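You operate a simulated robot arm through the tools that you are given. There is no shell and no other tool.

You are at the controls of a simulated robot arm. One attempt, no reset.

JOB
Pull the rack rod right out, wipe it clean, then centre it and pin it.
Fine: draw the white rack pin first; centred, the orange band just meets the tube's mouth; the orange pad goes back where it lay. What is to be rubbed or washed off counts as gone when no trace of it is left.

The check looks at the end state, three seconds after you hand in, the way a careful person would. Anything else that was tipped, shoved, dropped, spilled or broken makes it a failure.

ROBOT AND FRAMES
A 6-joint arm with a two-finger gripper, fixed in place. Base frame: the origin is at the foot of the arm, x ahead of it, y to its left, z up. Units: mm, degrees, N and s.
With the tool pointing down near the work surface it reaches from about 200 to 960 mm from the base axis. Its first joint turns from -166.0 to 166.0 degrees. Payload 3.43 kg.
The tool frame sits at the grasp point between the pads (the TCP): z along the fingers, y along the line on which they close. The tips reach 20 mm beyond it. Largest opening 190 mm; the body of the gripper starts 248 mm behind the TCP.
Orientation is told as [roll, pitch, yaw] about the base's x, y, z axes, in that order, counted from this pose: with the fingers straight down and closing along the base's y, the tool's x points along the base's -x, its y along +y and its z along -z.

CONTROLS
- The arm moves only by the tool nudge_tool. Its argument "rows" is a list of rows, each a list of 3 entries, a list of its own where there are three numbers: the turn, a rotation vector about the base's x, y, z in units of 180 degrees (1.0 is 180 degrees), then the shift along the base's x, y, z in units of 500 mm (1.0 is 500 mm), then the opening, from 0 (shut) to 1 (fully open). In form: [[[wx, wy, wz], [x, y, z], jaw], ...]. A call has 1 to 20 rows; each row is the pose to reach, as a shift and turn from the pose commanded when the call began. A call with a number of a shift or a turn outside -1 to 1 is refused whole. A row lasts 0.2 s, in which the tool goes at most 50 mm and 8.6 degrees; a call with a longer step from one row to the next is refused whole, and so is a gripper value outside its range. A pose out of reach is approached as far as the arm can. The call stops where the force on the tool passes 70 N (or 10 N more than at its start, if that is more) or the arm is blocked; 0.2 s more then pass. The fingers move at their own pace (about 153 mm/s each) and stop on an object; they squeeze with about 33 N. The grip force told is the motor's: it shows also when the fingers shut on nothing. Time passes only in rows, and 0.2 s behind the last, so rows that repeat a pose let the fingers close. The reply holds the time, the measured pose of the TCP, the force on the tool along the base axes, the opening and the grip force, in the units named above and with some noise, with the torque about the TCP (base axes, N m) and any sound that the robot's microphone picked up.
- Cameras (640 x 400 px; columns grow to the right, rows downward): "scene" is fixed at [49, -650.6, 1735.2]; the picture's right is [0.78, -0.62, 0.00], its down [-0.38, -0.48, -0.79] and it looks along [0.49, 0.62, -0.61] (base axes); focal length 375 px, centre (320, 200). "wrist" rides on the gripper at [70, -9, -288] in the tool frame; the picture's right is [0.12, 0.99, 0.00], its down [-0.96, 0.12, -0.25] and it looks along [-0.25, 0.03, 0.97] (tool axes); focal length 261 px, centre (320, 200). There is no depth. A picture from a camera that has moved, and an enlarged one, comes with that camera's place and axes in the base frame and with its lens.
- capture(camera): a new picture of that camera. The clock stands still meanwhile.
- raise_lower(by): slides the trunk up (or, below 0, down) by that many mm; the arm rides with it, the base frame stays. It gives what a move gives, with no picture.
- close_up(camera, box): a new picture of the part [left, top, right, bottom] of that camera's present view, enlarged. The clock stands still meanwhile.
- finish_job(): hands the job in; it is judged then, once.

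Places have to be worked out from the pictures, the camera data and where the tool is seen. Open the gripper and draw the arm clear of the work before you hand the job in, unless the task says otherwise.

The tools are called after "Request:" as name(argument=value, ...) on one line, values as JSON. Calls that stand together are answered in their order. nudge_tool: Moves the arm, as the interface text tells. Its arguments: {"type":"object","properties":{"rows":{"type":"array","items":{"type":"array"}}},"required":["rows"]} The other tools are called the same way: raise_lower (by) slides the trunk up or down; capture (camera) takes a picture; close_up (camera, box) takes an enlarged picture of a part of a camera's view; finish_job () hands the job in.

At the start:

```text
t: 0.0
tcp_pos: [608.1, 183.6, 1299.2]
tcp_rot: [0.1, 0.0, 0.0]
contact_force: [-0.2, 0.4, 0.3]
torque: [-0.01, -0.02, -0.02]
gripper_width: 189.9
finger_force: 0.2
trunk travel left (down, up): [-50.0, 390.0]
```

scene: 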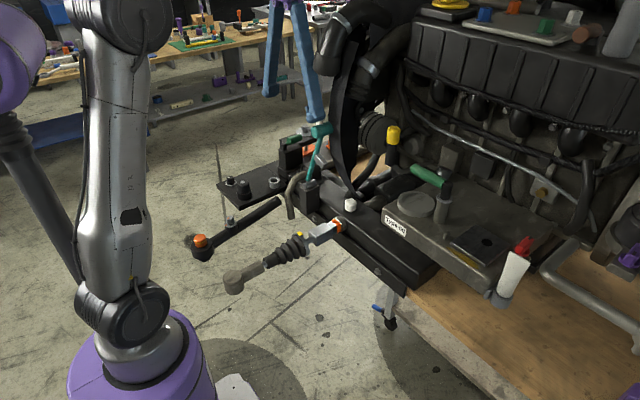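
wrist: 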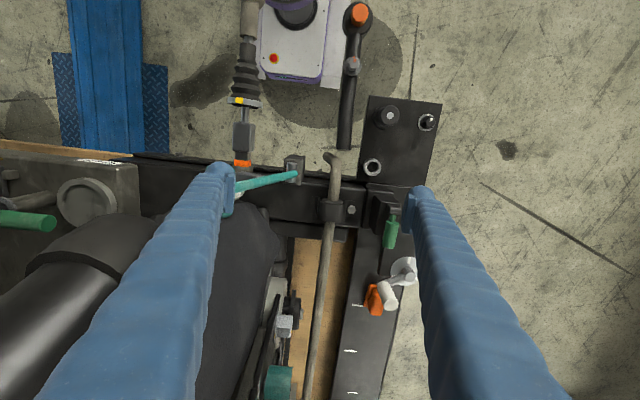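

I begin by looking at the work area in close-up to identify the rod, the tube, the white pin and the orange pad.

Request:
close_up(camera="scene", box=[180, 110, 440, 310])

Request:
close_up(camera="scene", box=[270, 170, 400, 270])

Request:
close_up(camera="wrist", box=[200, 0, 460, 200])

Request:
close_up(camera="wrist", box=[180, 150, 440, 350])

Request:
close_up(camera="scene", box=[380, 130, 640, 330])

Request:
close_up(camera="scene", box=[380, 0, 640, 160])

```text
2.00 times, centred on (310, 210) of scene
camera zoom: at [49.0, -650.6, 1735.2], right [0.78, -0.62, 0.0], down [-0.38, -0.48, -0.79], along [0.49, 0.62, -0.61], focal length 750 px, centre (340, 180)
```

zoom: 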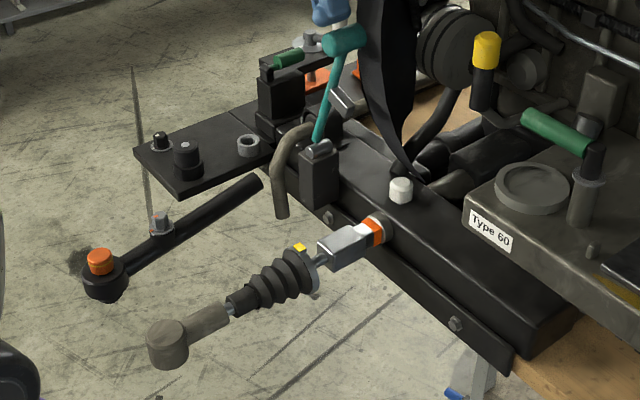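

```text
4.00 times, centred on (335, 220) of scene
camera zoom: at [49.0, -650.6, 1735.2], right [0.78, -0.62, 0.0], down [-0.38, -0.48, -0.79], along [0.49, 0.62, -0.61], focal length 1500 px, centre (260, 120)
```

zoom: 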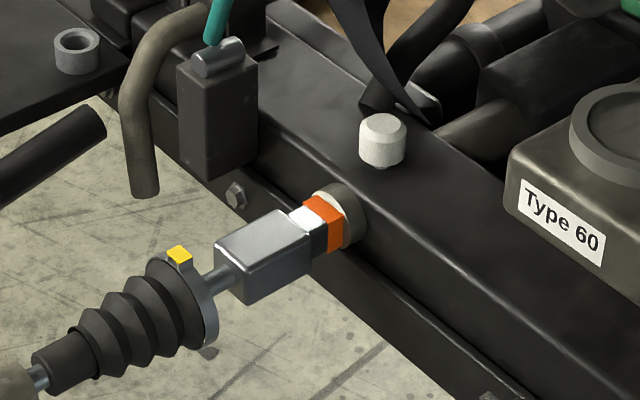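

```text
2.00 times, centred on (330, 100) of wrist
camera zoom: at [537.7, 174.5, 1586.8], right [-0.12, 0.99, 0.0], down [0.96, 0.11, 0.25], along [0.25, 0.03, -0.97], focal length 521 px, centre (300, 400)
```

zoom: 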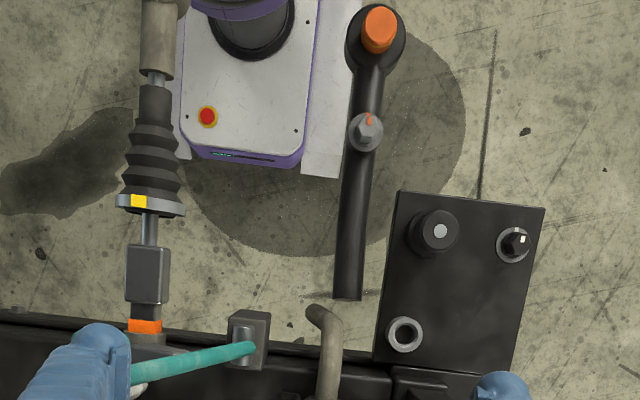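

```text
2.00 times, centred on (310, 250) of wrist
camera zoom: at [537.7, 174.5, 1586.8], right [-0.12, 0.99, 0.0], down [0.96, 0.11, 0.25], along [0.25, 0.03, -0.97], focal length 521 px, centre (340, 100)
```

zoom: 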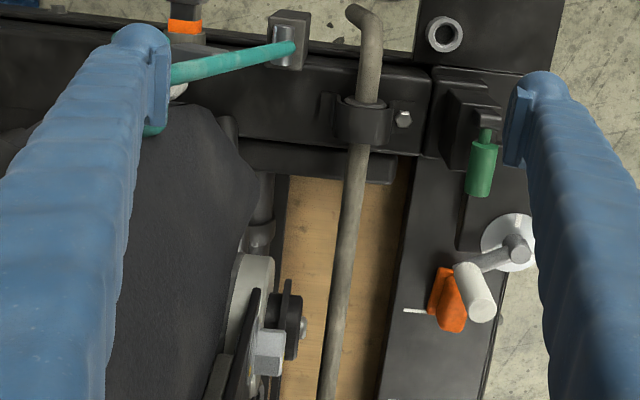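

```text
2.00 times, centred on (510, 230) of scene
camera zoom: at [49.0, -650.6, 1735.2], right [0.78, -0.62, 0.0], down [-0.38, -0.48, -0.79], along [0.49, 0.62, -0.61], focal length 750 px, centre (-60, 140)
```

zoom: 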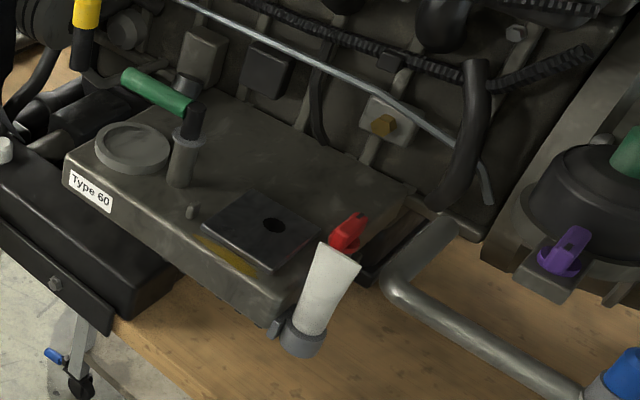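

```text
2.46 times, centred on (510, 80) of scene
camera zoom: at [49.0, -650.6, 1735.2], right [0.78, -0.62, 0.0], down [-0.38, -0.48, -0.79], along [0.49, 0.62, -0.61], focal length 923 px, centre (-148, 495)
```

zoom: 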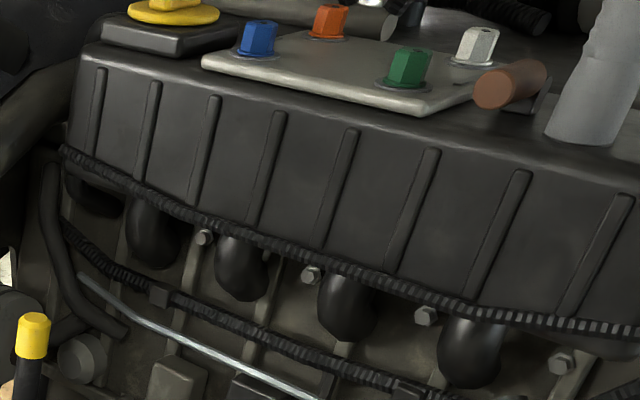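

The rack rod sticks out toward the robot with its orange band near (631, 1, 959), and the white pin stands on the beam near (695, 10, 1005). I shift the arm back and sideways to get clear wrist views of rod, pin and orange pad.

Request:
nudge_tool(rows=[[[0, 0, 0], [-0.08, -0.04, 0], 0.5], [[0, 0, 0], [-0.16, -0.08, 0], 0.3], [[0, 0, 0], [-0.24, -0.12, 0], 0.2], [[0, 0, 0], [-0.3, -0.16, 0], 0.2], [[0, 0, 0], [-0.3, -0.16, 0], 0.2]])

Request:
capture(camera="wrist")

Request:
capture(camera="scene")

```text
t: 1.2
tcp_pos: [457.4, 103.7, 1298.0]
tcp_rot: [-0.1, 0.1, 0.0]
contact_force: [0.0, -0.5, 0.2]
torque: [0.04, 0.08, 0.0]
gripper_width: 38.0
finger_force: 0.1
trunk travel left (down, up): [-50.0, 390.0]
```

```text
taken
camera wrist: at [386.6, 95.7, 1586.3], right [-0.12, 0.99, 0.0], down [0.96, 0.11, 0.25], along [0.24, 0.03, -0.97], focal length 261 px, centre (320, 200)
```

wrist: 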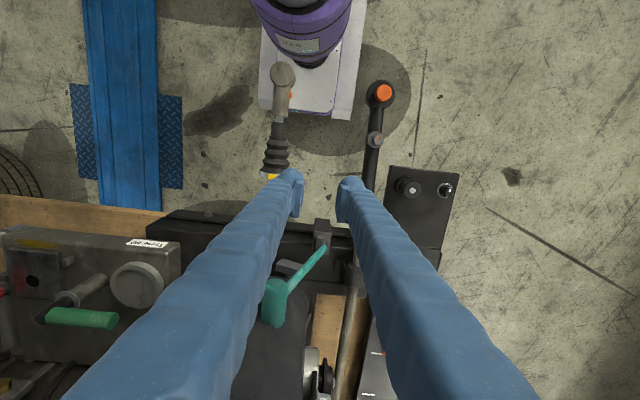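

```text
taken
```

scene: 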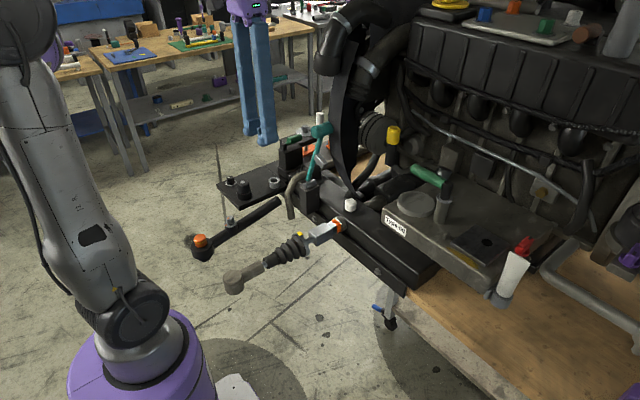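

The fingers block the view, so I open the jaws and move to the rod's side for a clean look.

Request:
nudge_tool(rows=[[[0, 0, 0], [0.0, -0.08, 0], 1.0], [[0, 0, 0], [0.0, -0.16, 0], 1.0], [[0, 0, 0], [0.0, -0.2, 0], 1], [[0, 0, 0], [0.0, -0.2, 0], 1]])

Request:
capture(camera="wrist")

Request:
close_up(camera="wrist", box=[240, 100, 440, 280])

Request:
close_up(camera="scene", box=[250, 90, 380, 190])

```text
t: 2.2
tcp_pos: [456.6, 4.0, 1299.1]
tcp_rot: [0.0, 0.0, -0.2]
contact_force: [0.2, 0.3, 0.5]
torque: [-0.01, 0.01, -0.01]
gripper_width: 189.8
finger_force: 0.0
trunk travel left (down, up): [-50.0, 390.0]
```

```text
taken
camera wrist: at [384.9, -4.5, 1586.5], right [-0.12, 0.99, 0.0], down [0.96, 0.11, 0.25], along [0.25, 0.03, -0.97], focal length 261 px, centre (320, 200)
```

wrist: 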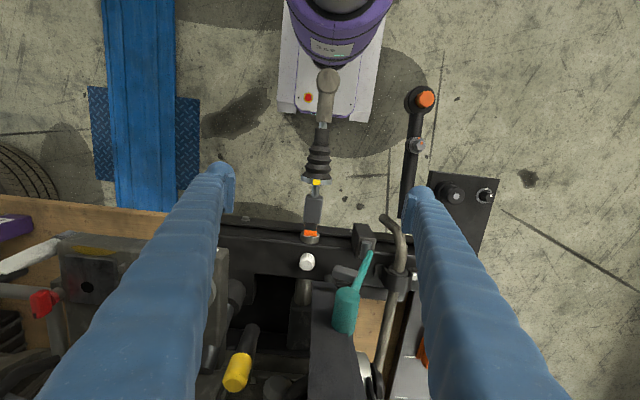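

```text
2.22 times, centred on (340, 190) of wrist
camera zoom: at [384.9, -4.5, 1586.5], right [-0.12, 0.99, 0.0], down [0.96, 0.11, 0.25], along [0.25, 0.03, -0.97], focal length 579 px, centre (276, 222)
```

zoom: 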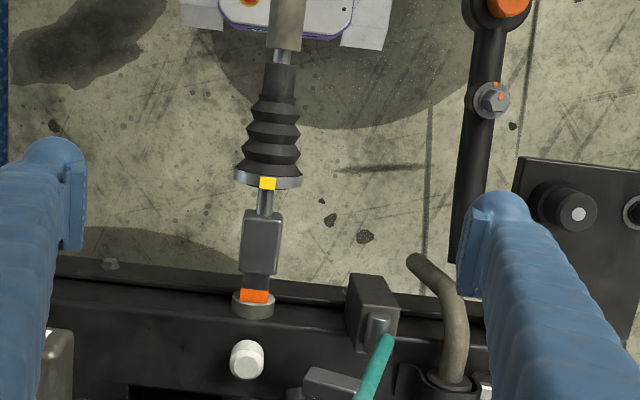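

```text
4.00 times, centred on (315, 140) of scene
camera zoom: at [49.0, -650.6, 1735.2], right [0.78, -0.62, 0.0], down [-0.38, -0.48, -0.79], along [0.49, 0.62, -0.61], focal length 1500 px, centre (340, 440)
```

zoom: 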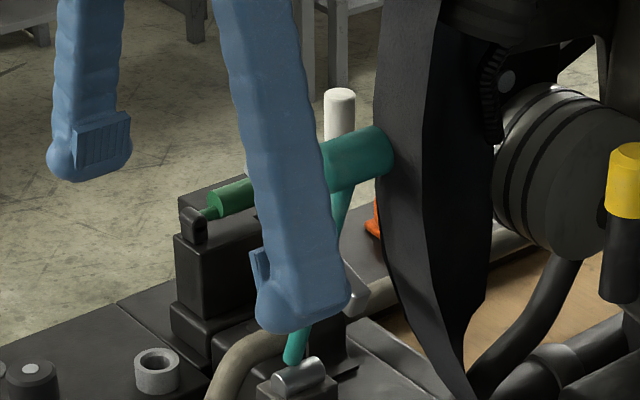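

The rod with block, orange band and the white pin are clear here. Now I look over the left side, where something orange lies, by moving the camera there.

Request:
nudge_tool(rows=[[[0, 0, 0], [0.06, 0.07, 0], 1.0], [[0, 0, 0], [0.12, 0.14, 0], 1.0], [[0, 0, 0], [0.18, 0.21, 0], 1], [[0, 0, 0], [0.24, 0.28, 0], 1], [[0, 0, 0], [0.3, 0.35, 0], 1], [[0, 0, 0], [0.36, 0.42, 0], 1], [[0, 0, 0], [0.42, 0.49, 0], 1], [[0, 0, 0], [0.48, 0.56, 0], 1], [[0, 0, 0], [0.52, 0.62, 0], 1], [[0, 0, 0], [0.52, 0.66, 0], 1], [[0, 0, 0], [0.52, 0.66, 0], 1]])

Request:
capture(camera="wrist")

Request:
capture(camera="scene")

Request:
close_up(camera="scene", box=[250, 90, 380, 190])

```text
t: 4.6
tcp_pos: [717.6, 333.4, 1297.3]
tcp_rot: [0.0, -0.2, -0.1]
contact_force: [0.2, 0.3, -0.3]
torque: [-0.05, -0.04, 0.02]
gripper_width: 189.7
finger_force: 0.2
out of reach, approached as far as the arm can: row 10
trunk travel left (down, up): [-50.0, 390.0]
```

```text
taken
camera wrist: at [645.8, 325.0, 1585.0], right [-0.12, 0.99, 0.0], down [0.96, 0.11, 0.25], along [0.25, 0.03, -0.97], focal length 261 px, centre (320, 200)
```

wrist: 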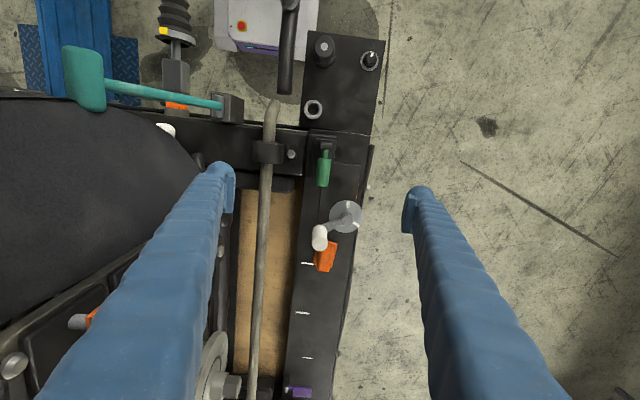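

```text
taken
```

scene: 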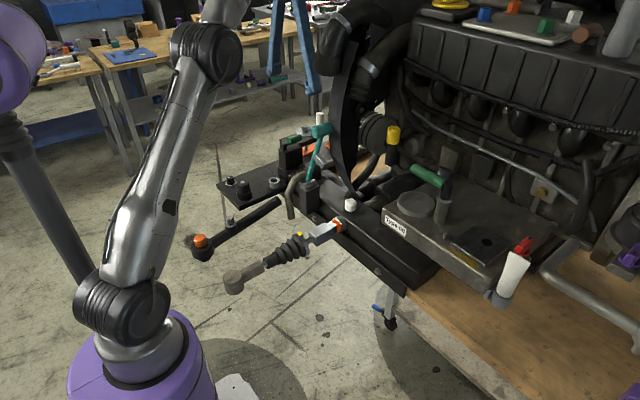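

```text
4.00 times, centred on (315, 140) of scene
camera zoom: at [49.0, -650.6, 1735.2], right [0.78, -0.62, 0.0], down [-0.38, -0.48, -0.79], along [0.49, 0.62, -0.61], focal length 1500 px, centre (340, 440)
```

zoom: 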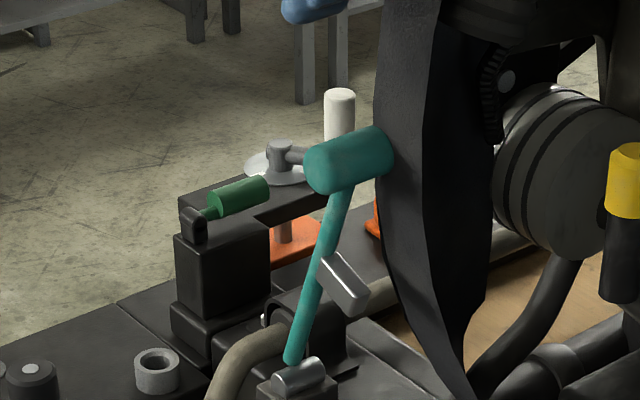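

That orange piece is a dial pointer under a crank, not a pad. I look closer at the other orange spot inside the left finger and then go looking at the rest.

Request:
close_up(camera="wrist", box=[20, 260, 220, 400])

Request:
close_up(camera="wrist", box=[220, 0, 420, 140])

Request:
close_up(camera="wrist", box=[230, 130, 430, 270])

Request:
close_up(camera="scene", box=[160, 200, 260, 270])

Request:
close_up(camera="scene", box=[540, 200, 640, 270])

```text
2.86 times, centred on (120, 330) of wrist
camera zoom: at [645.8, 325.0, 1585.0], right [-0.12, 0.99, 0.0], down [0.96, 0.11, 0.25], along [0.25, 0.03, -0.97], focal length 745 px, centre (891, -171)
```

zoom: 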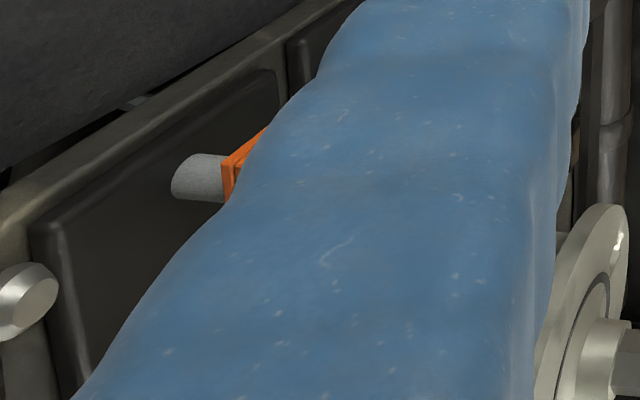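

```text
2.86 times, centred on (320, 70) of wrist
camera zoom: at [645.8, 325.0, 1585.0], right [-0.12, 0.99, 0.0], down [0.96, 0.11, 0.25], along [0.25, 0.03, -0.97], focal length 745 px, centre (320, 571)
```

zoom: 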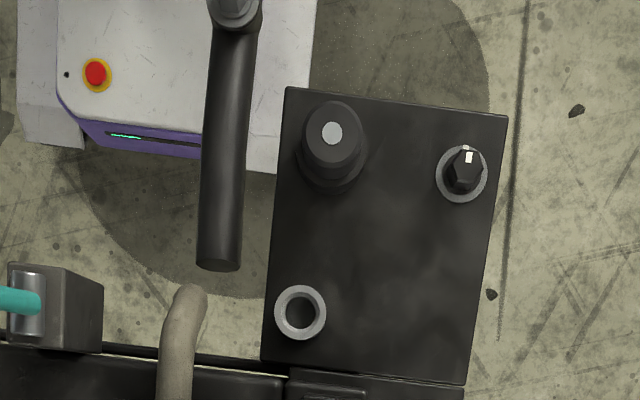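

```text
2.86 times, centred on (330, 200) of wrist
camera zoom: at [645.8, 325.0, 1585.0], right [-0.12, 0.99, 0.0], down [0.96, 0.11, 0.25], along [0.25, 0.03, -0.97], focal length 745 px, centre (291, 200)
```

zoom: 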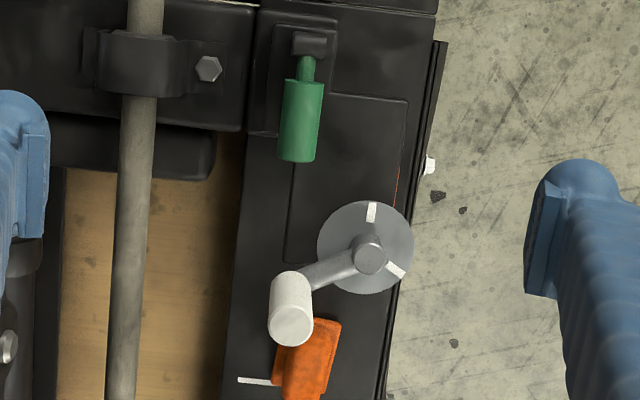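

```text
5.71 times, centred on (210, 235) of scene
camera zoom: at [49.0, -650.6, 1735.2], right [0.78, -0.62, 0.0], down [-0.38, -0.48, -0.79], along [0.49, 0.62, -0.61], focal length 2143 px, centre (949, 0)
```

zoom: 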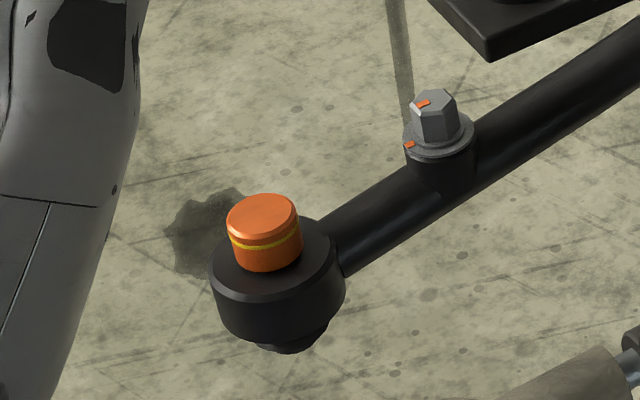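

```text
5.71 times, centred on (590, 235) of scene
camera zoom: at [49.0, -650.6, 1735.2], right [0.78, -0.62, 0.0], down [-0.38, -0.48, -0.79], along [0.49, 0.62, -0.61], focal length 2143 px, centre (-1223, 0)
```

zoom: 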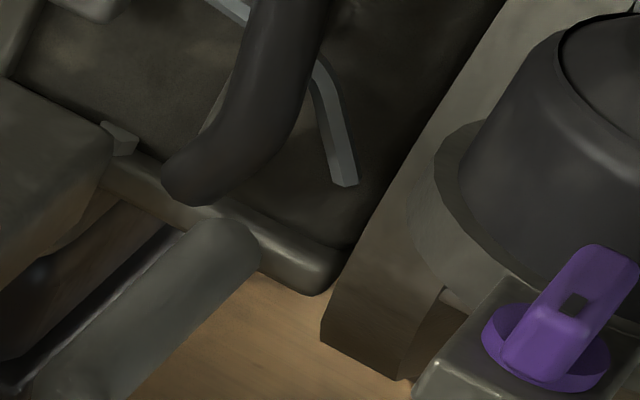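

The scene shows an orange piece partly hidden beneath the white-handled crank; I tilt the tool so that the wrist camera looks forward and get an oblique view.

Request:
nudge_tool(rows=[[[0, -0.04, 0], [-0.06, 0, 0], 1.0], [[0, -0.08, 0], [-0.12, 0, 0], 1.0], [[0, -0.12, 0], [-0.16, 0, 0], 1.0], [[0, -0.15, 0], [-0.16, 0, -0.05], 1.0], [[0, -0.15, 0], [-0.16, 0, -0.12], 1.0], [[0, -0.15, 0], [-0.16, 0, -0.12], 1.0]])

Request:
capture(camera="wrist")

Request:
capture(camera="scene")

```text
t: 6.0
tcp_pos: [638.5, 332.8, 1239.3]
tcp_rot: [0.0, -27.0, -0.1]
contact_force: [1.2, 0.0, 0.0]
torque: [-0.06, 0.08, 0.0]
gripper_width: 190.2
finger_force: 0.0
trunk travel left (down, up): [-50.0, 390.0]
```

```text
taken
camera wrist: at [444.8, 325.0, 1462.2], right [-0.1, 0.99, -0.05], down [0.75, 0.11, 0.66], along [0.66, 0.03, -0.75], focal length 261 px, centre (320, 200)
```

wrist: 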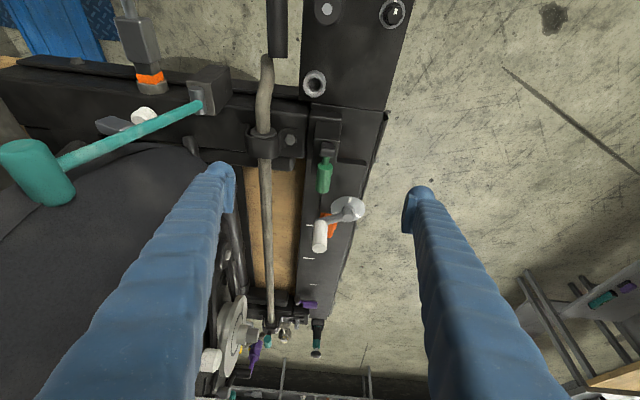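

```text
taken
```

scene: 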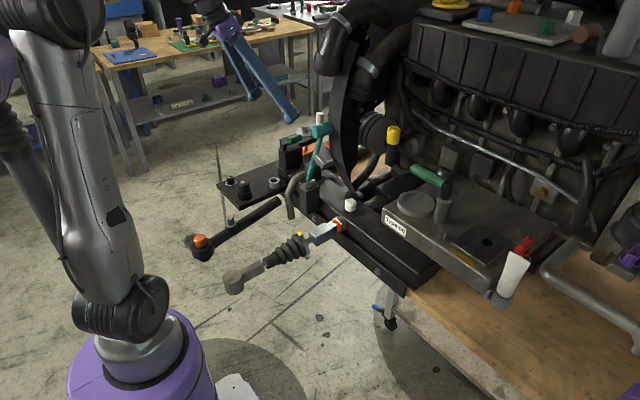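

The orange piece there is a carriage under the crank. I search for the pad on the right-hand side by swinging over there.

Request:
nudge_tool(rows=[[[0, 0, 0], [-0.09, -0.03, 0.03], 1.0], [[0, 0, 0], [-0.18, -0.06, 0.06], 1.0], [[0, 0, 0], [-0.27, -0.1, 0.1], 1.0], [[0, 0, 0], [-0.34, -0.16, 0.12], 1.0], [[0, 0, 0], [-0.38, -0.24, 0.12], 1.0], [[0, 0, 0], [-0.4, -0.33, 0.12], 1.0], [[0, 0, 0], [-0.4, -0.42, 0.12], 1.0], [[0, 0, 0], [-0.4, -0.51, 0.12], 1.0], [[0, 0, 0], [-0.4, -0.6, 0.12], 1.0], [[0, 0, 0], [-0.4, -0.69, 0.12], 1.0], [[0, 0, 0], [-0.4, -0.78, 0.12], 1.0], [[0, 0, 0], [-0.4, -0.87, 0.12], 1.0], [[0, 0, 0], [-0.4, -0.96, 0.12], 1.0], [[0, 0, 0], [-0.4, -1.0, 0.12], 1.0]])

Request:
capture(camera="wrist")

Request:
capture(camera="scene")

```text
refused: row 3 steps farther than a row can; nothing moved
```

```text
taken
camera wrist: at [444.8, 325.0, 1462.2], right [-0.1, 0.99, -0.05], down [0.75, 0.11, 0.66], along [0.66, 0.03, -0.75], focal length 261 px, centre (320, 200)
```

wrist: 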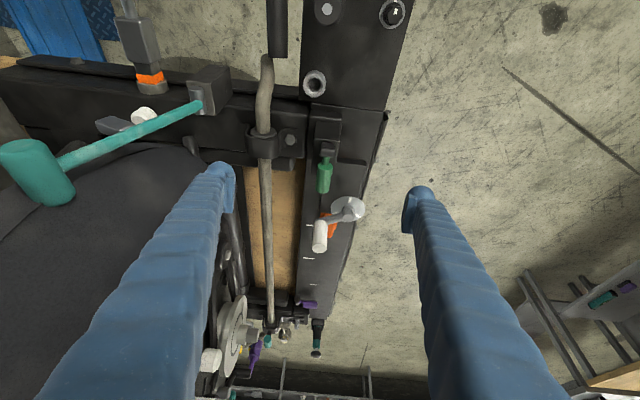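

```text
taken
```

scene: 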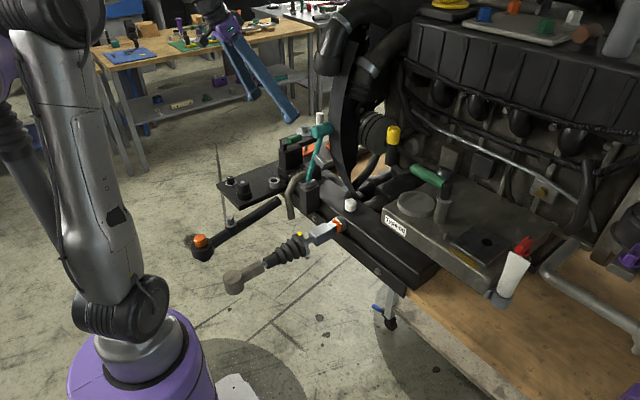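

One step was too long; I resend the swing with smaller steps.

Request:
nudge_tool(rows=[[[0, 0, 0], [-0.08, -0.03, 0.03], 1.0], [[0, 0, 0], [-0.16, -0.06, 0.06], 1.0], [[0, 0, 0], [-0.24, -0.09, 0.09], 1.0], [[0, 0, 0], [-0.31, -0.14, 0.11], 1.0], [[0, 0, 0], [-0.36, -0.21, 0.12], 1.0], [[0, 0, 0], [-0.39, -0.29, 0.12], 1.0], [[0, 0, 0], [-0.4, -0.38, 0.12], 1.0], [[0, 0, 0], [-0.4, -0.47, 0.12], 1.0], [[0, 0, 0], [-0.4, -0.56, 0.12], 1.0], [[0, 0, 0], [-0.4, -0.65, 0.12], 1.0], [[0, 0, 0], [-0.4, -0.74, 0.12], 1.0], [[0, 0, 0], [-0.4, -0.83, 0.12], 1.0], [[0, 0, 0], [-0.4, -0.92, 0.12], 1.0], [[0, 0, 0], [-0.4, -1.0, 0.12], 1.0], [[0, 0, 0], [-0.4, -1.0, 0.12], 1.0]])

Request:
capture(camera="wrist")

Request:
capture(camera="scene")

```text
t: 9.2
tcp_pos: [461.3, -32.6, 1313.1]
tcp_rot: [-0.9, -28.3, 18.1]
contact_force: [-1.6, 0.8, -0.7]
torque: [-0.1, -0.25, -0.06]
gripper_width: 190.0
finger_force: 0.1
trunk travel left (down, up): [-50.0, 390.0]
stopped in row 15: the arm was blocked; the commanded pose is now the measured one
```

```text
taken
camera wrist: at [272.7, -97.6, 1532.0], right [-0.4, 0.91, -0.07], down [0.66, 0.34, 0.67], along [0.64, 0.22, -0.74], focal length 261 px, centre (320, 200)
```

wrist: 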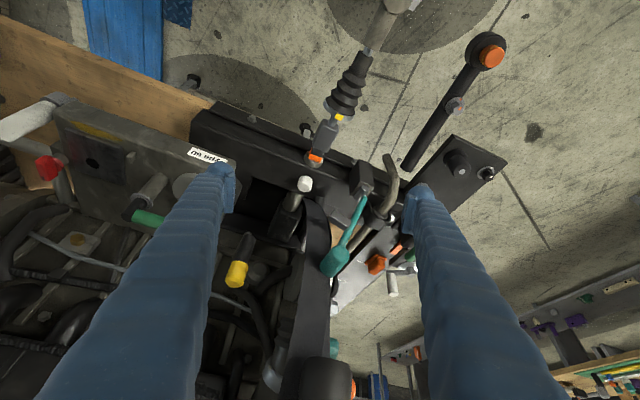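

```text
taken
```

scene: 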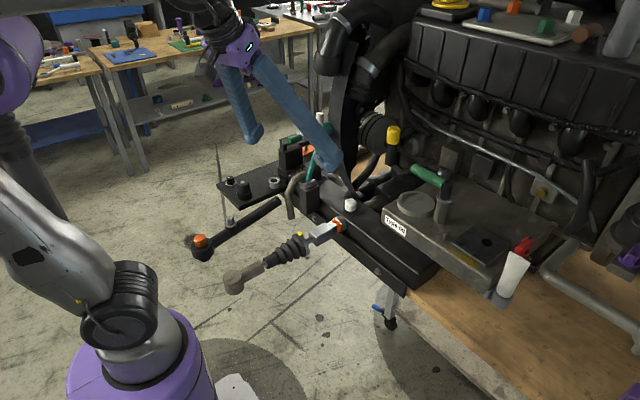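

The arm halted short with a twist in the wrist, but this view reveals two orange items near the crank. I zoom in on them.

Request:
close_up(camera="wrist", box=[320, 200, 440, 320])

Request:
close_up(camera="wrist", box=[270, 60, 420, 200])

Request:
close_up(camera="wrist", box=[0, 60, 240, 240])

Request:
close_up(camera="wrist", box=[300, 320, 440, 400])

```text
3.33 times, centred on (380, 260) of wrist
camera zoom: at [272.7, -97.6, 1532.0], right [-0.4, 0.91, -0.07], down [0.66, 0.34, 0.67], along [0.64, 0.22, -0.74], focal length 869 px, centre (120, 0)
```

zoom: 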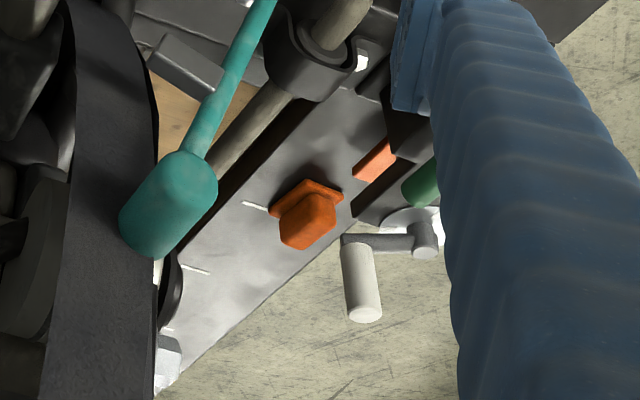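

```text
2.86 times, centred on (345, 130) of wrist
camera zoom: at [272.7, -97.6, 1532.0], right [-0.4, 0.91, -0.07], down [0.66, 0.34, 0.67], along [0.64, 0.22, -0.74], focal length 745 px, centre (249, 400)
```

zoom: 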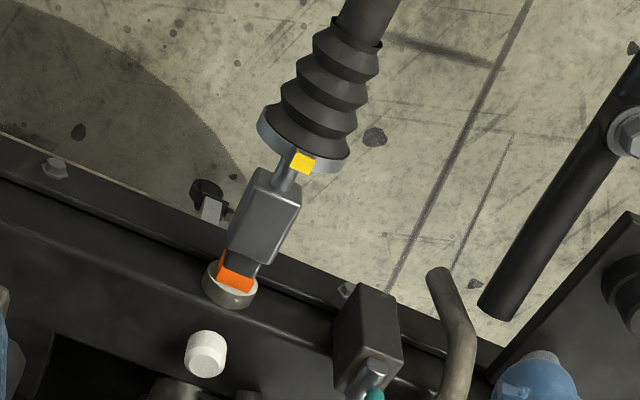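

```text
2.22 times, centred on (120, 150) of wrist
camera zoom: at [272.7, -97.6, 1532.0], right [-0.4, 0.91, -0.07], down [0.66, 0.34, 0.67], along [0.64, 0.22, -0.74], focal length 579 px, centre (764, 311)
```

zoom: 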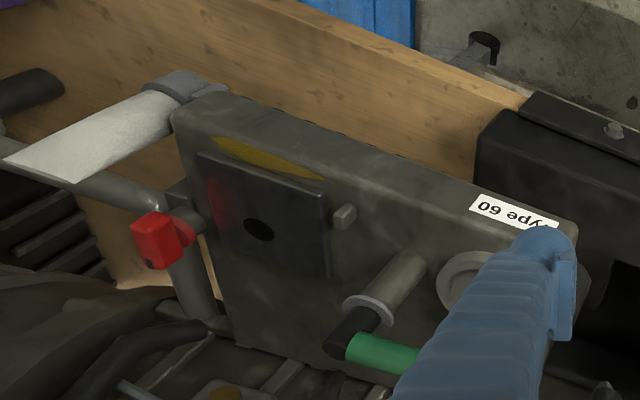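

```text
4.57 times, centred on (370, 360) of wrist
camera zoom: at [272.7, -97.6, 1532.0], right [-0.4, 0.91, -0.07], down [0.66, 0.34, 0.67], along [0.64, 0.22, -0.74], focal length 1192 px, centre (91, -531)
```

zoom: 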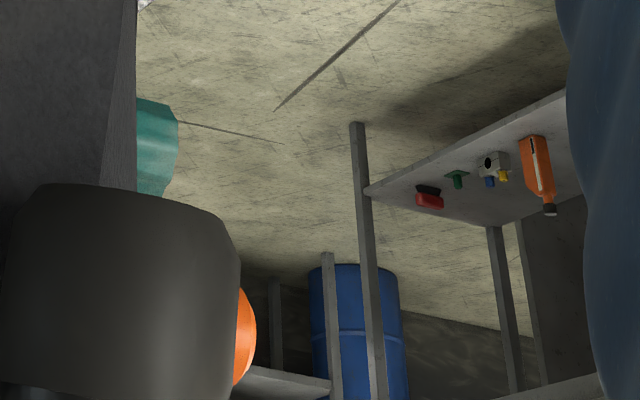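

I take a tighter close-up of the two orange items from this vantage before moving.

Request:
close_up(camera="wrist", box=[350, 235, 410, 285])

Request:
close_up(camera="scene", box=[290, 120, 350, 165])

Request:
close_up(camera="wrist", box=[295, 130, 355, 180])

Request:
close_up(camera="scene", box=[315, 210, 355, 245])

```text
8.00 times, centred on (380, 260) of wrist
camera zoom: at [272.7, -97.6, 1532.0], right [-0.4, 0.91, -0.07], down [0.66, 0.34, 0.67], along [0.64, 0.22, -0.74], focal length 2085 px, centre (-160, -280)
```

zoom: 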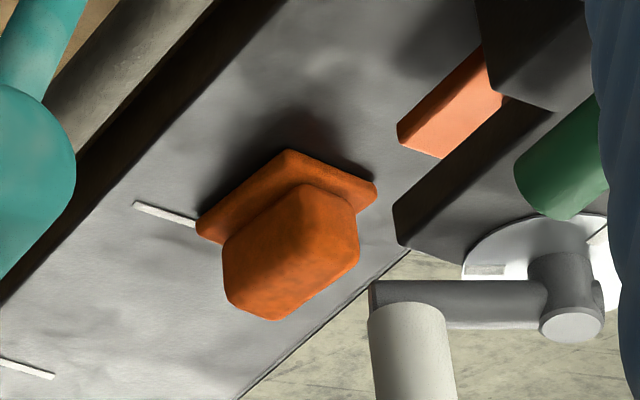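

```text
8.89 times, centred on (320, 142) of scene
camera zoom: at [49.0, -650.6, 1735.2], right [0.78, -0.62, 0.0], down [-0.38, -0.48, -0.79], along [0.49, 0.62, -0.61], focal length 3333 px, centre (320, 711)
```

zoom: 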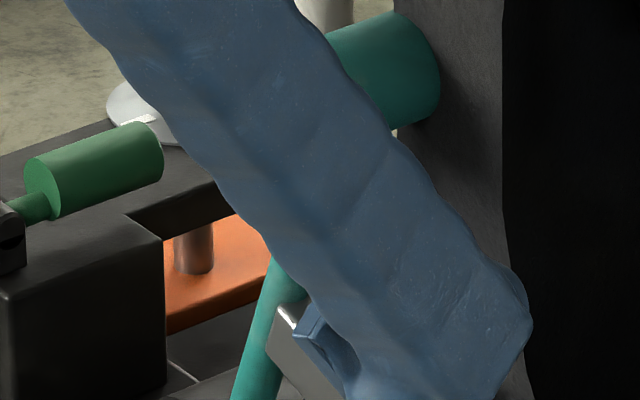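

```text
8.00 times, centred on (325, 155) of wrist
camera zoom: at [272.7, -97.6, 1532.0], right [-0.4, 0.91, -0.07], down [0.66, 0.34, 0.67], along [0.64, 0.22, -0.74], focal length 2085 px, centre (280, 560)
```

zoom: 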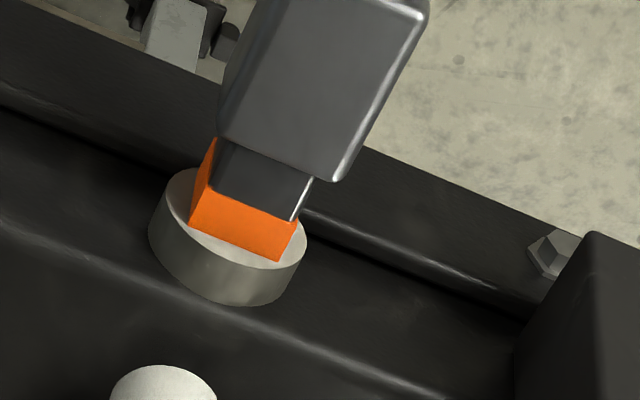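

```text
11.43 times, centred on (335, 228) of scene
camera zoom: at [49.0, -650.6, 1735.2], right [0.78, -0.62, 0.0], down [-0.38, -0.48, -0.79], along [0.49, 0.62, -0.61], focal length 4285 px, centre (149, -114)
```

zoom: 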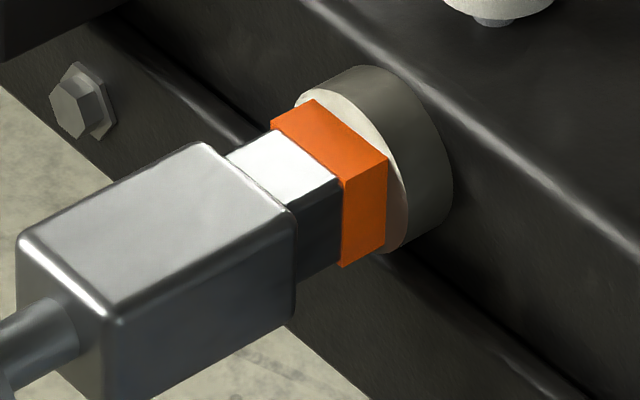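

The pad is the orange block with a flat base on the left rail near (958, 375, 960); the band is presently right against the tube mouth. I straighten the tool back to vertical above the rod.

Request:
nudge_tool(rows=[[[-0.005, 0.0311, -0.0197], [0.01, 0.01, 0], 1.0], [[-0.01, 0.0623, -0.0393], [0.02, 0.03, 0], 1.0], [[-0.0149, 0.0934, -0.059], [0.03, 0.05, 0], 1.0], [[-0.0198, 0.1246, -0.0786], [0.04, 0.06, 0], 1.0], [[-0.0248, 0.1557, -0.0983], [0.04, 0.0652, 0], 1.0], [[-0.0248, 0.1557, -0.0983], [0.04, 0.0652, 0], 1.0]])

Request:
capture(camera="wrist")

```text
t: 10.6
tcp_pos: [484.5, -3.5, 1309.3]
tcp_rot: [-0.9, 0.4, -0.5]
contact_force: [0.5, -0.2, -0.4]
torque: [-0.02, 0.1, -0.01]
gripper_width: 190.1
finger_force: 0.0
trunk travel left (down, up): [-50.0, 390.0]
```

```text
taken
camera wrist: at [415.7, -6.6, 1597.3], right [-0.11, 0.99, -0.02], down [0.96, 0.11, 0.24], along [0.24, 0.01, -0.97], focal length 261 px, centre (320, 200)
```

wrist: 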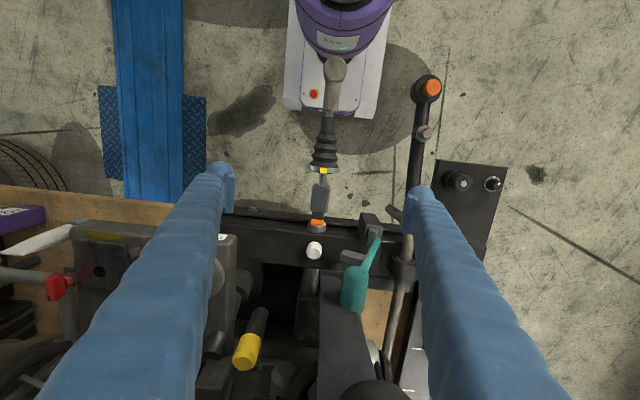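

Vertical again. The tall teal lever (head near (610, 54, 1280)) and the black guard matter for clearance, so I study them closely.

Request:
close_up(camera="wrist", box=[220, 200, 420, 400])

Request:
close_up(camera="scene", box=[280, 0, 440, 230])

```text
2.00 times, centred on (320, 300) of wrist
camera zoom: at [415.7, -6.6, 1597.3], right [-0.11, 0.99, -0.02], down [0.96, 0.11, 0.24], along [0.24, 0.01, -0.97], focal length 521 px, centre (320, 0)
```

zoom: 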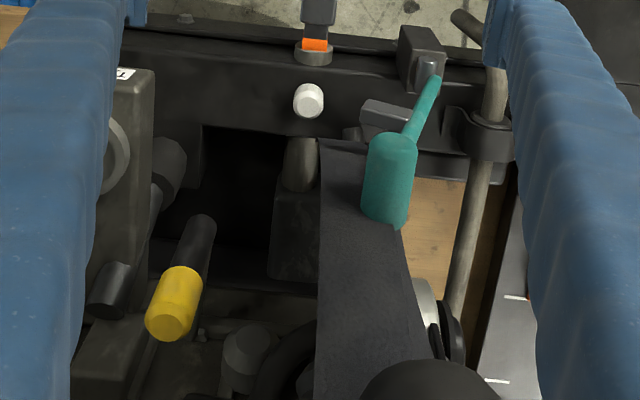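

```text
1.74 times, centred on (360, 115) of scene
camera zoom: at [49.0, -650.6, 1735.2], right [0.78, -0.62, 0.0], down [-0.38, -0.48, -0.79], along [0.49, 0.62, -0.61], focal length 652 px, centre (250, 348)
```

zoom: 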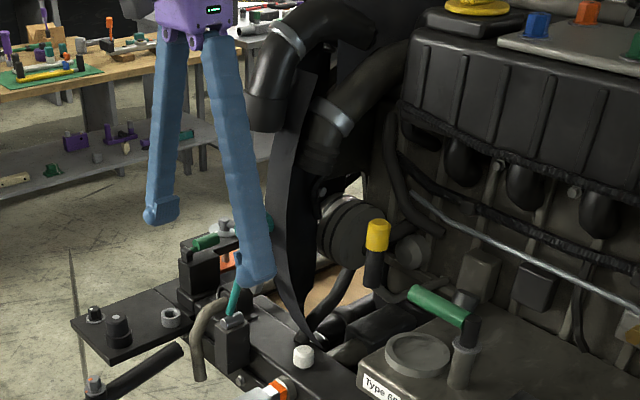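

The hose end overhangs near (640, 56, 1430) and the black guard leans forward over the beam, so I must work with the tool leaned back toward the robot. I tilt about −40° and move in front of the beam for close views.

Request:
nudge_tool(rows=[[[0.001, -0.045, 0.0006], [0.01, 0.002, -0.03], 1.0], [[0.002, -0.09, 0.0012], [0.02, 0.004, -0.08], 1.0], [[0.003, -0.135, 0.0018], [0.03, 0.006, -0.14], 1.0], [[0.004, -0.18, 0.0024], [0.05, 0.007, -0.2], 1.0], [[0.005, -0.2244, 0.0028], [0.07, 0.007, -0.26], 1.0], [[0.005, -0.2244, 0.0028], [0.09, 0.007, -0.3], 1.0], [[0.005, -0.2244, 0.0028], [0.09, 0.007, -0.3], 1.0]])

Request:
capture(camera="wrist")

Request:
capture(camera="scene")

```text
t: 12.2
tcp_pos: [532.3, 0.0, 1158.0]
tcp_rot: [0.2, -40.0, -0.3]
contact_force: [0.4, -0.1, 0.4]
torque: [-0.01, 0.07, 0.0]
gripper_width: 189.9
finger_force: 0.1
trunk travel left (down, up): [-50.0, 390.0]
```

```text
taken
camera wrist: at [292.7, -7.4, 1332.9], right [-0.09, 0.99, -0.07], down [0.58, 0.11, 0.81], along [0.81, 0.03, -0.58], focal length 261 px, centre (320, 200)
```

wrist: 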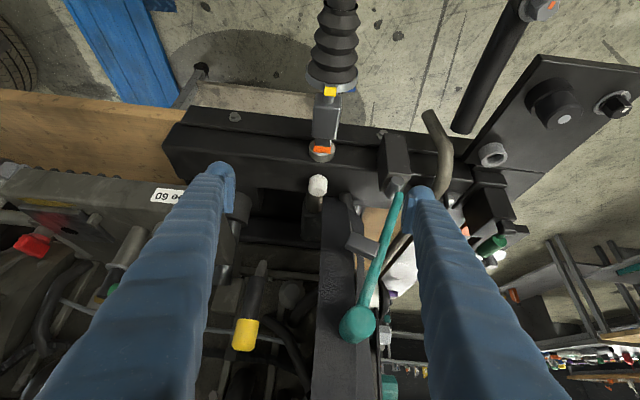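

```text
taken
```

scene: 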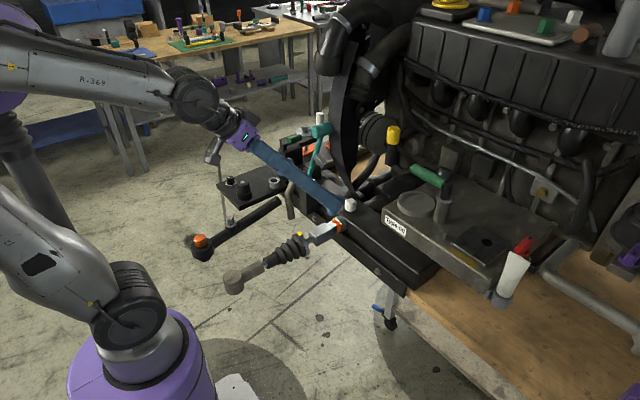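

From here the pin and rod are in clear view. I zoom in to measure them.

Request:
close_up(camera="wrist", box=[280, 80, 360, 220])

Request:
close_up(camera="wrist", box=[290, 135, 350, 215])

Request:
close_up(camera="scene", box=[330, 190, 370, 220])

Request:
close_up(camera="wrist", box=[420, 40, 640, 250])

```text
2.86 times, centred on (320, 150) of wrist
camera zoom: at [292.7, -7.4, 1332.9], right [-0.09, 0.99, -0.07], down [0.58, 0.11, 0.81], along [0.81, 0.03, -0.58], focal length 745 px, centre (320, 343)
```

zoom: 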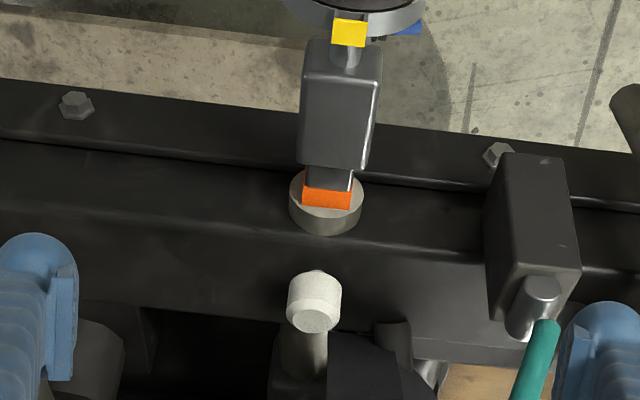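

```text
5.00 times, centred on (320, 175) of wrist
camera zoom: at [292.7, -7.4, 1332.9], right [-0.09, 0.99, -0.07], down [0.58, 0.11, 0.81], along [0.81, 0.03, -0.58], focal length 1303 px, centre (320, 325)
```

zoom: 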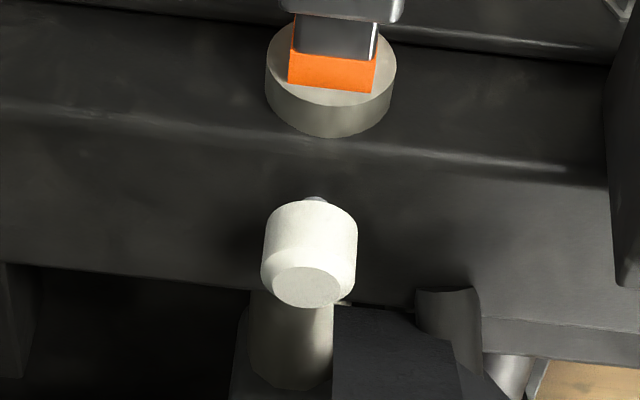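

```text
13.33 times, centred on (350, 205) of scene
camera zoom: at [49.0, -650.6, 1735.2], right [0.78, -0.62, 0.0], down [-0.38, -0.48, -0.79], along [0.49, 0.62, -0.61], focal length 4999 px, centre (-80, 133)
```

zoom: 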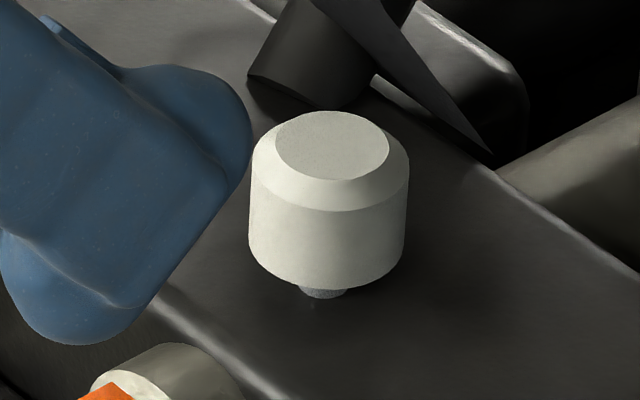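

```text
1.90 times, centred on (530, 145) of wrist
camera zoom: at [292.7, -7.4, 1332.9], right [-0.09, 0.99, -0.07], down [0.58, 0.11, 0.81], along [0.81, 0.03, -0.58], focal length 496 px, centre (-80, 305)
```

zoom: 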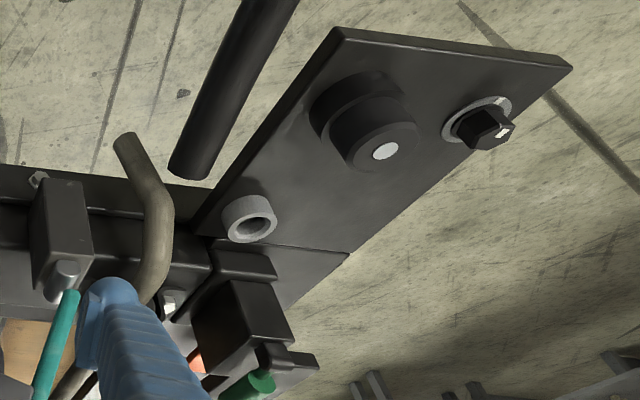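

I judge the white knob's top at about (685, 1, 1033), 37 mm wide, with the beam top near z 993; the rod's block spans x 534–598 at z ≈ 962. I close to about 70 mm and move to a pre-grasp point on the tilted approach line.

Request:
nudge_tool(rows=[[[0, 0, 0.001], [0.06, 0.002, -0.036], 0.37], [[0, 0, 0.001], [0.12, 0.002, -0.072], 0.37], [[0, 0, 0.001], [0.178, 0.002, -0.108], 0.37], [[0, 0, 0.001], [0.178, 0.002, -0.108], 0.37]])

Request:
capture(camera="wrist")

Request:
close_up(camera="scene", box=[290, 150, 410, 240])

```text
t: 13.2
tcp_pos: [617.5, 2.0, 1103.2]
tcp_rot: [0.1, -40.0, -0.1]
contact_force: [-0.3, 0.4, 0.5]
torque: [0.01, 0.06, -0.02]
gripper_width: 70.3
finger_force: 0.1
trunk travel left (down, up): [-50.0, 390.0]
```

```text
taken
camera wrist: at [379.0, -7.3, 1278.8], right [-0.09, 0.99, -0.07], down [0.58, 0.11, 0.81], along [0.81, 0.03, -0.58], focal length 261 px, centre (320, 200)
```

wrist: 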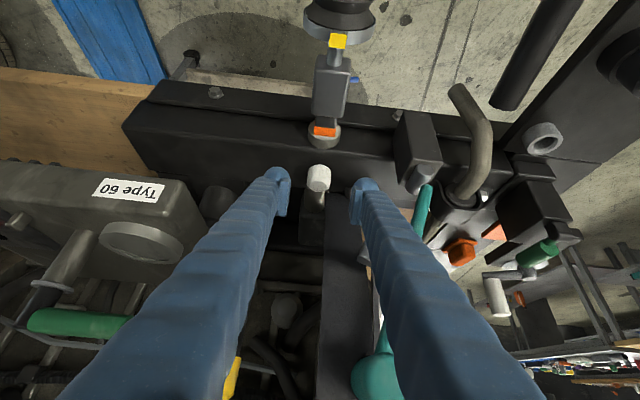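

```text
4.44 times, centred on (350, 195) of scene
camera zoom: at [49.0, -650.6, 1735.2], right [0.78, -0.62, 0.0], down [-0.38, -0.48, -0.79], along [0.49, 0.62, -0.61], focal length 1666 px, centre (187, 222)
```

zoom: 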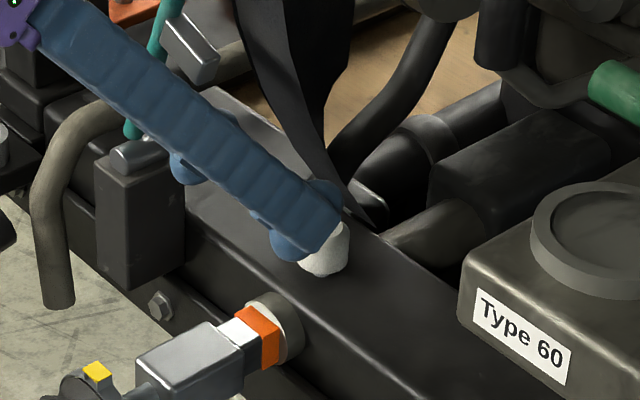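

The knob is centred between the fingers in y. I go down the approach line in two stages, first to about 30 mm short.

Request:
nudge_tool(rows=[[[0, 0, 0], [0.045, -0.001, -0.05], 0.37], [[0, 0, 0], [0.09, -0.001, -0.1], 0.37], [[0, 0, 0], [0.09, -0.001, -0.1], 0.37], [[0, 0, 0], [0.09, -0.001, -0.1], 0.37]])

Request:
capture(camera="wrist")

Request:
close_up(camera="scene", box=[320, 175, 380, 220])

```text
t: 14.2
tcp_pos: [663.3, 2.2, 1053.3]
tcp_rot: [0.1, -40.1, -0.2]
contact_force: [-1.8, 0.6, -0.2]
torque: [-0.01, 0.0, 0.01]
gripper_width: 70.2
finger_force: 0.1
trunk travel left (down, up): [-50.0, 390.0]
```

```text
taken
camera wrist: at [423.5, -6.3, 1228.2], right [-0.09, 0.99, -0.07], down [0.58, 0.11, 0.81], along [0.81, 0.03, -0.58], focal length 261 px, centre (320, 200)
```

wrist: 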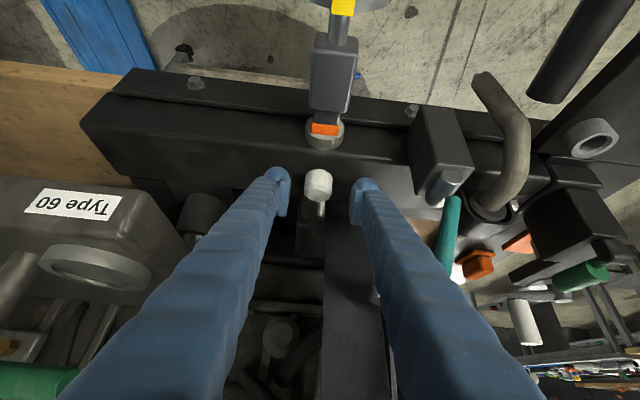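

```text
8.89 times, centred on (350, 198) of scene
camera zoom: at [49.0, -650.6, 1735.2], right [0.78, -0.62, 0.0], down [-0.38, -0.48, -0.79], along [0.49, 0.62, -0.61], focal length 3333 px, centre (53, 222)
```

zoom: 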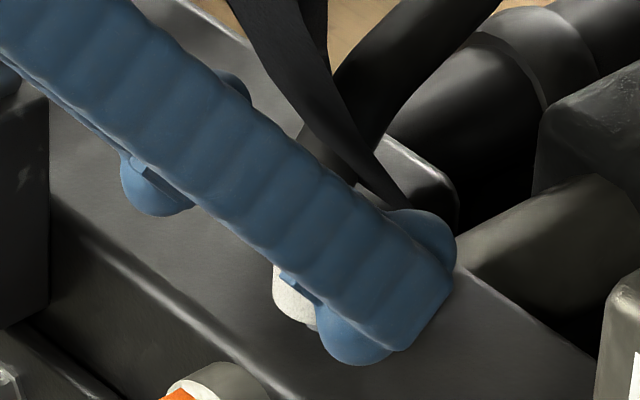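

Force is clean. Before the last 30 mm I check the clearance between the left fingertip and the black guard strip.

Request:
close_up(camera="wrist", box=[260, 110, 420, 270])

```text
2.50 times, centred on (340, 190) of wrist
camera zoom: at [423.5, -6.3, 1228.2], right [-0.09, 0.99, -0.07], down [0.58, 0.11, 0.81], along [0.81, 0.03, -0.58], focal length 652 px, centre (270, 225)
```

zoom: 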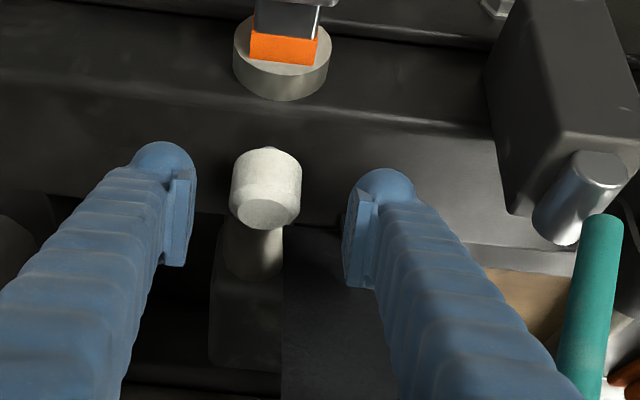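

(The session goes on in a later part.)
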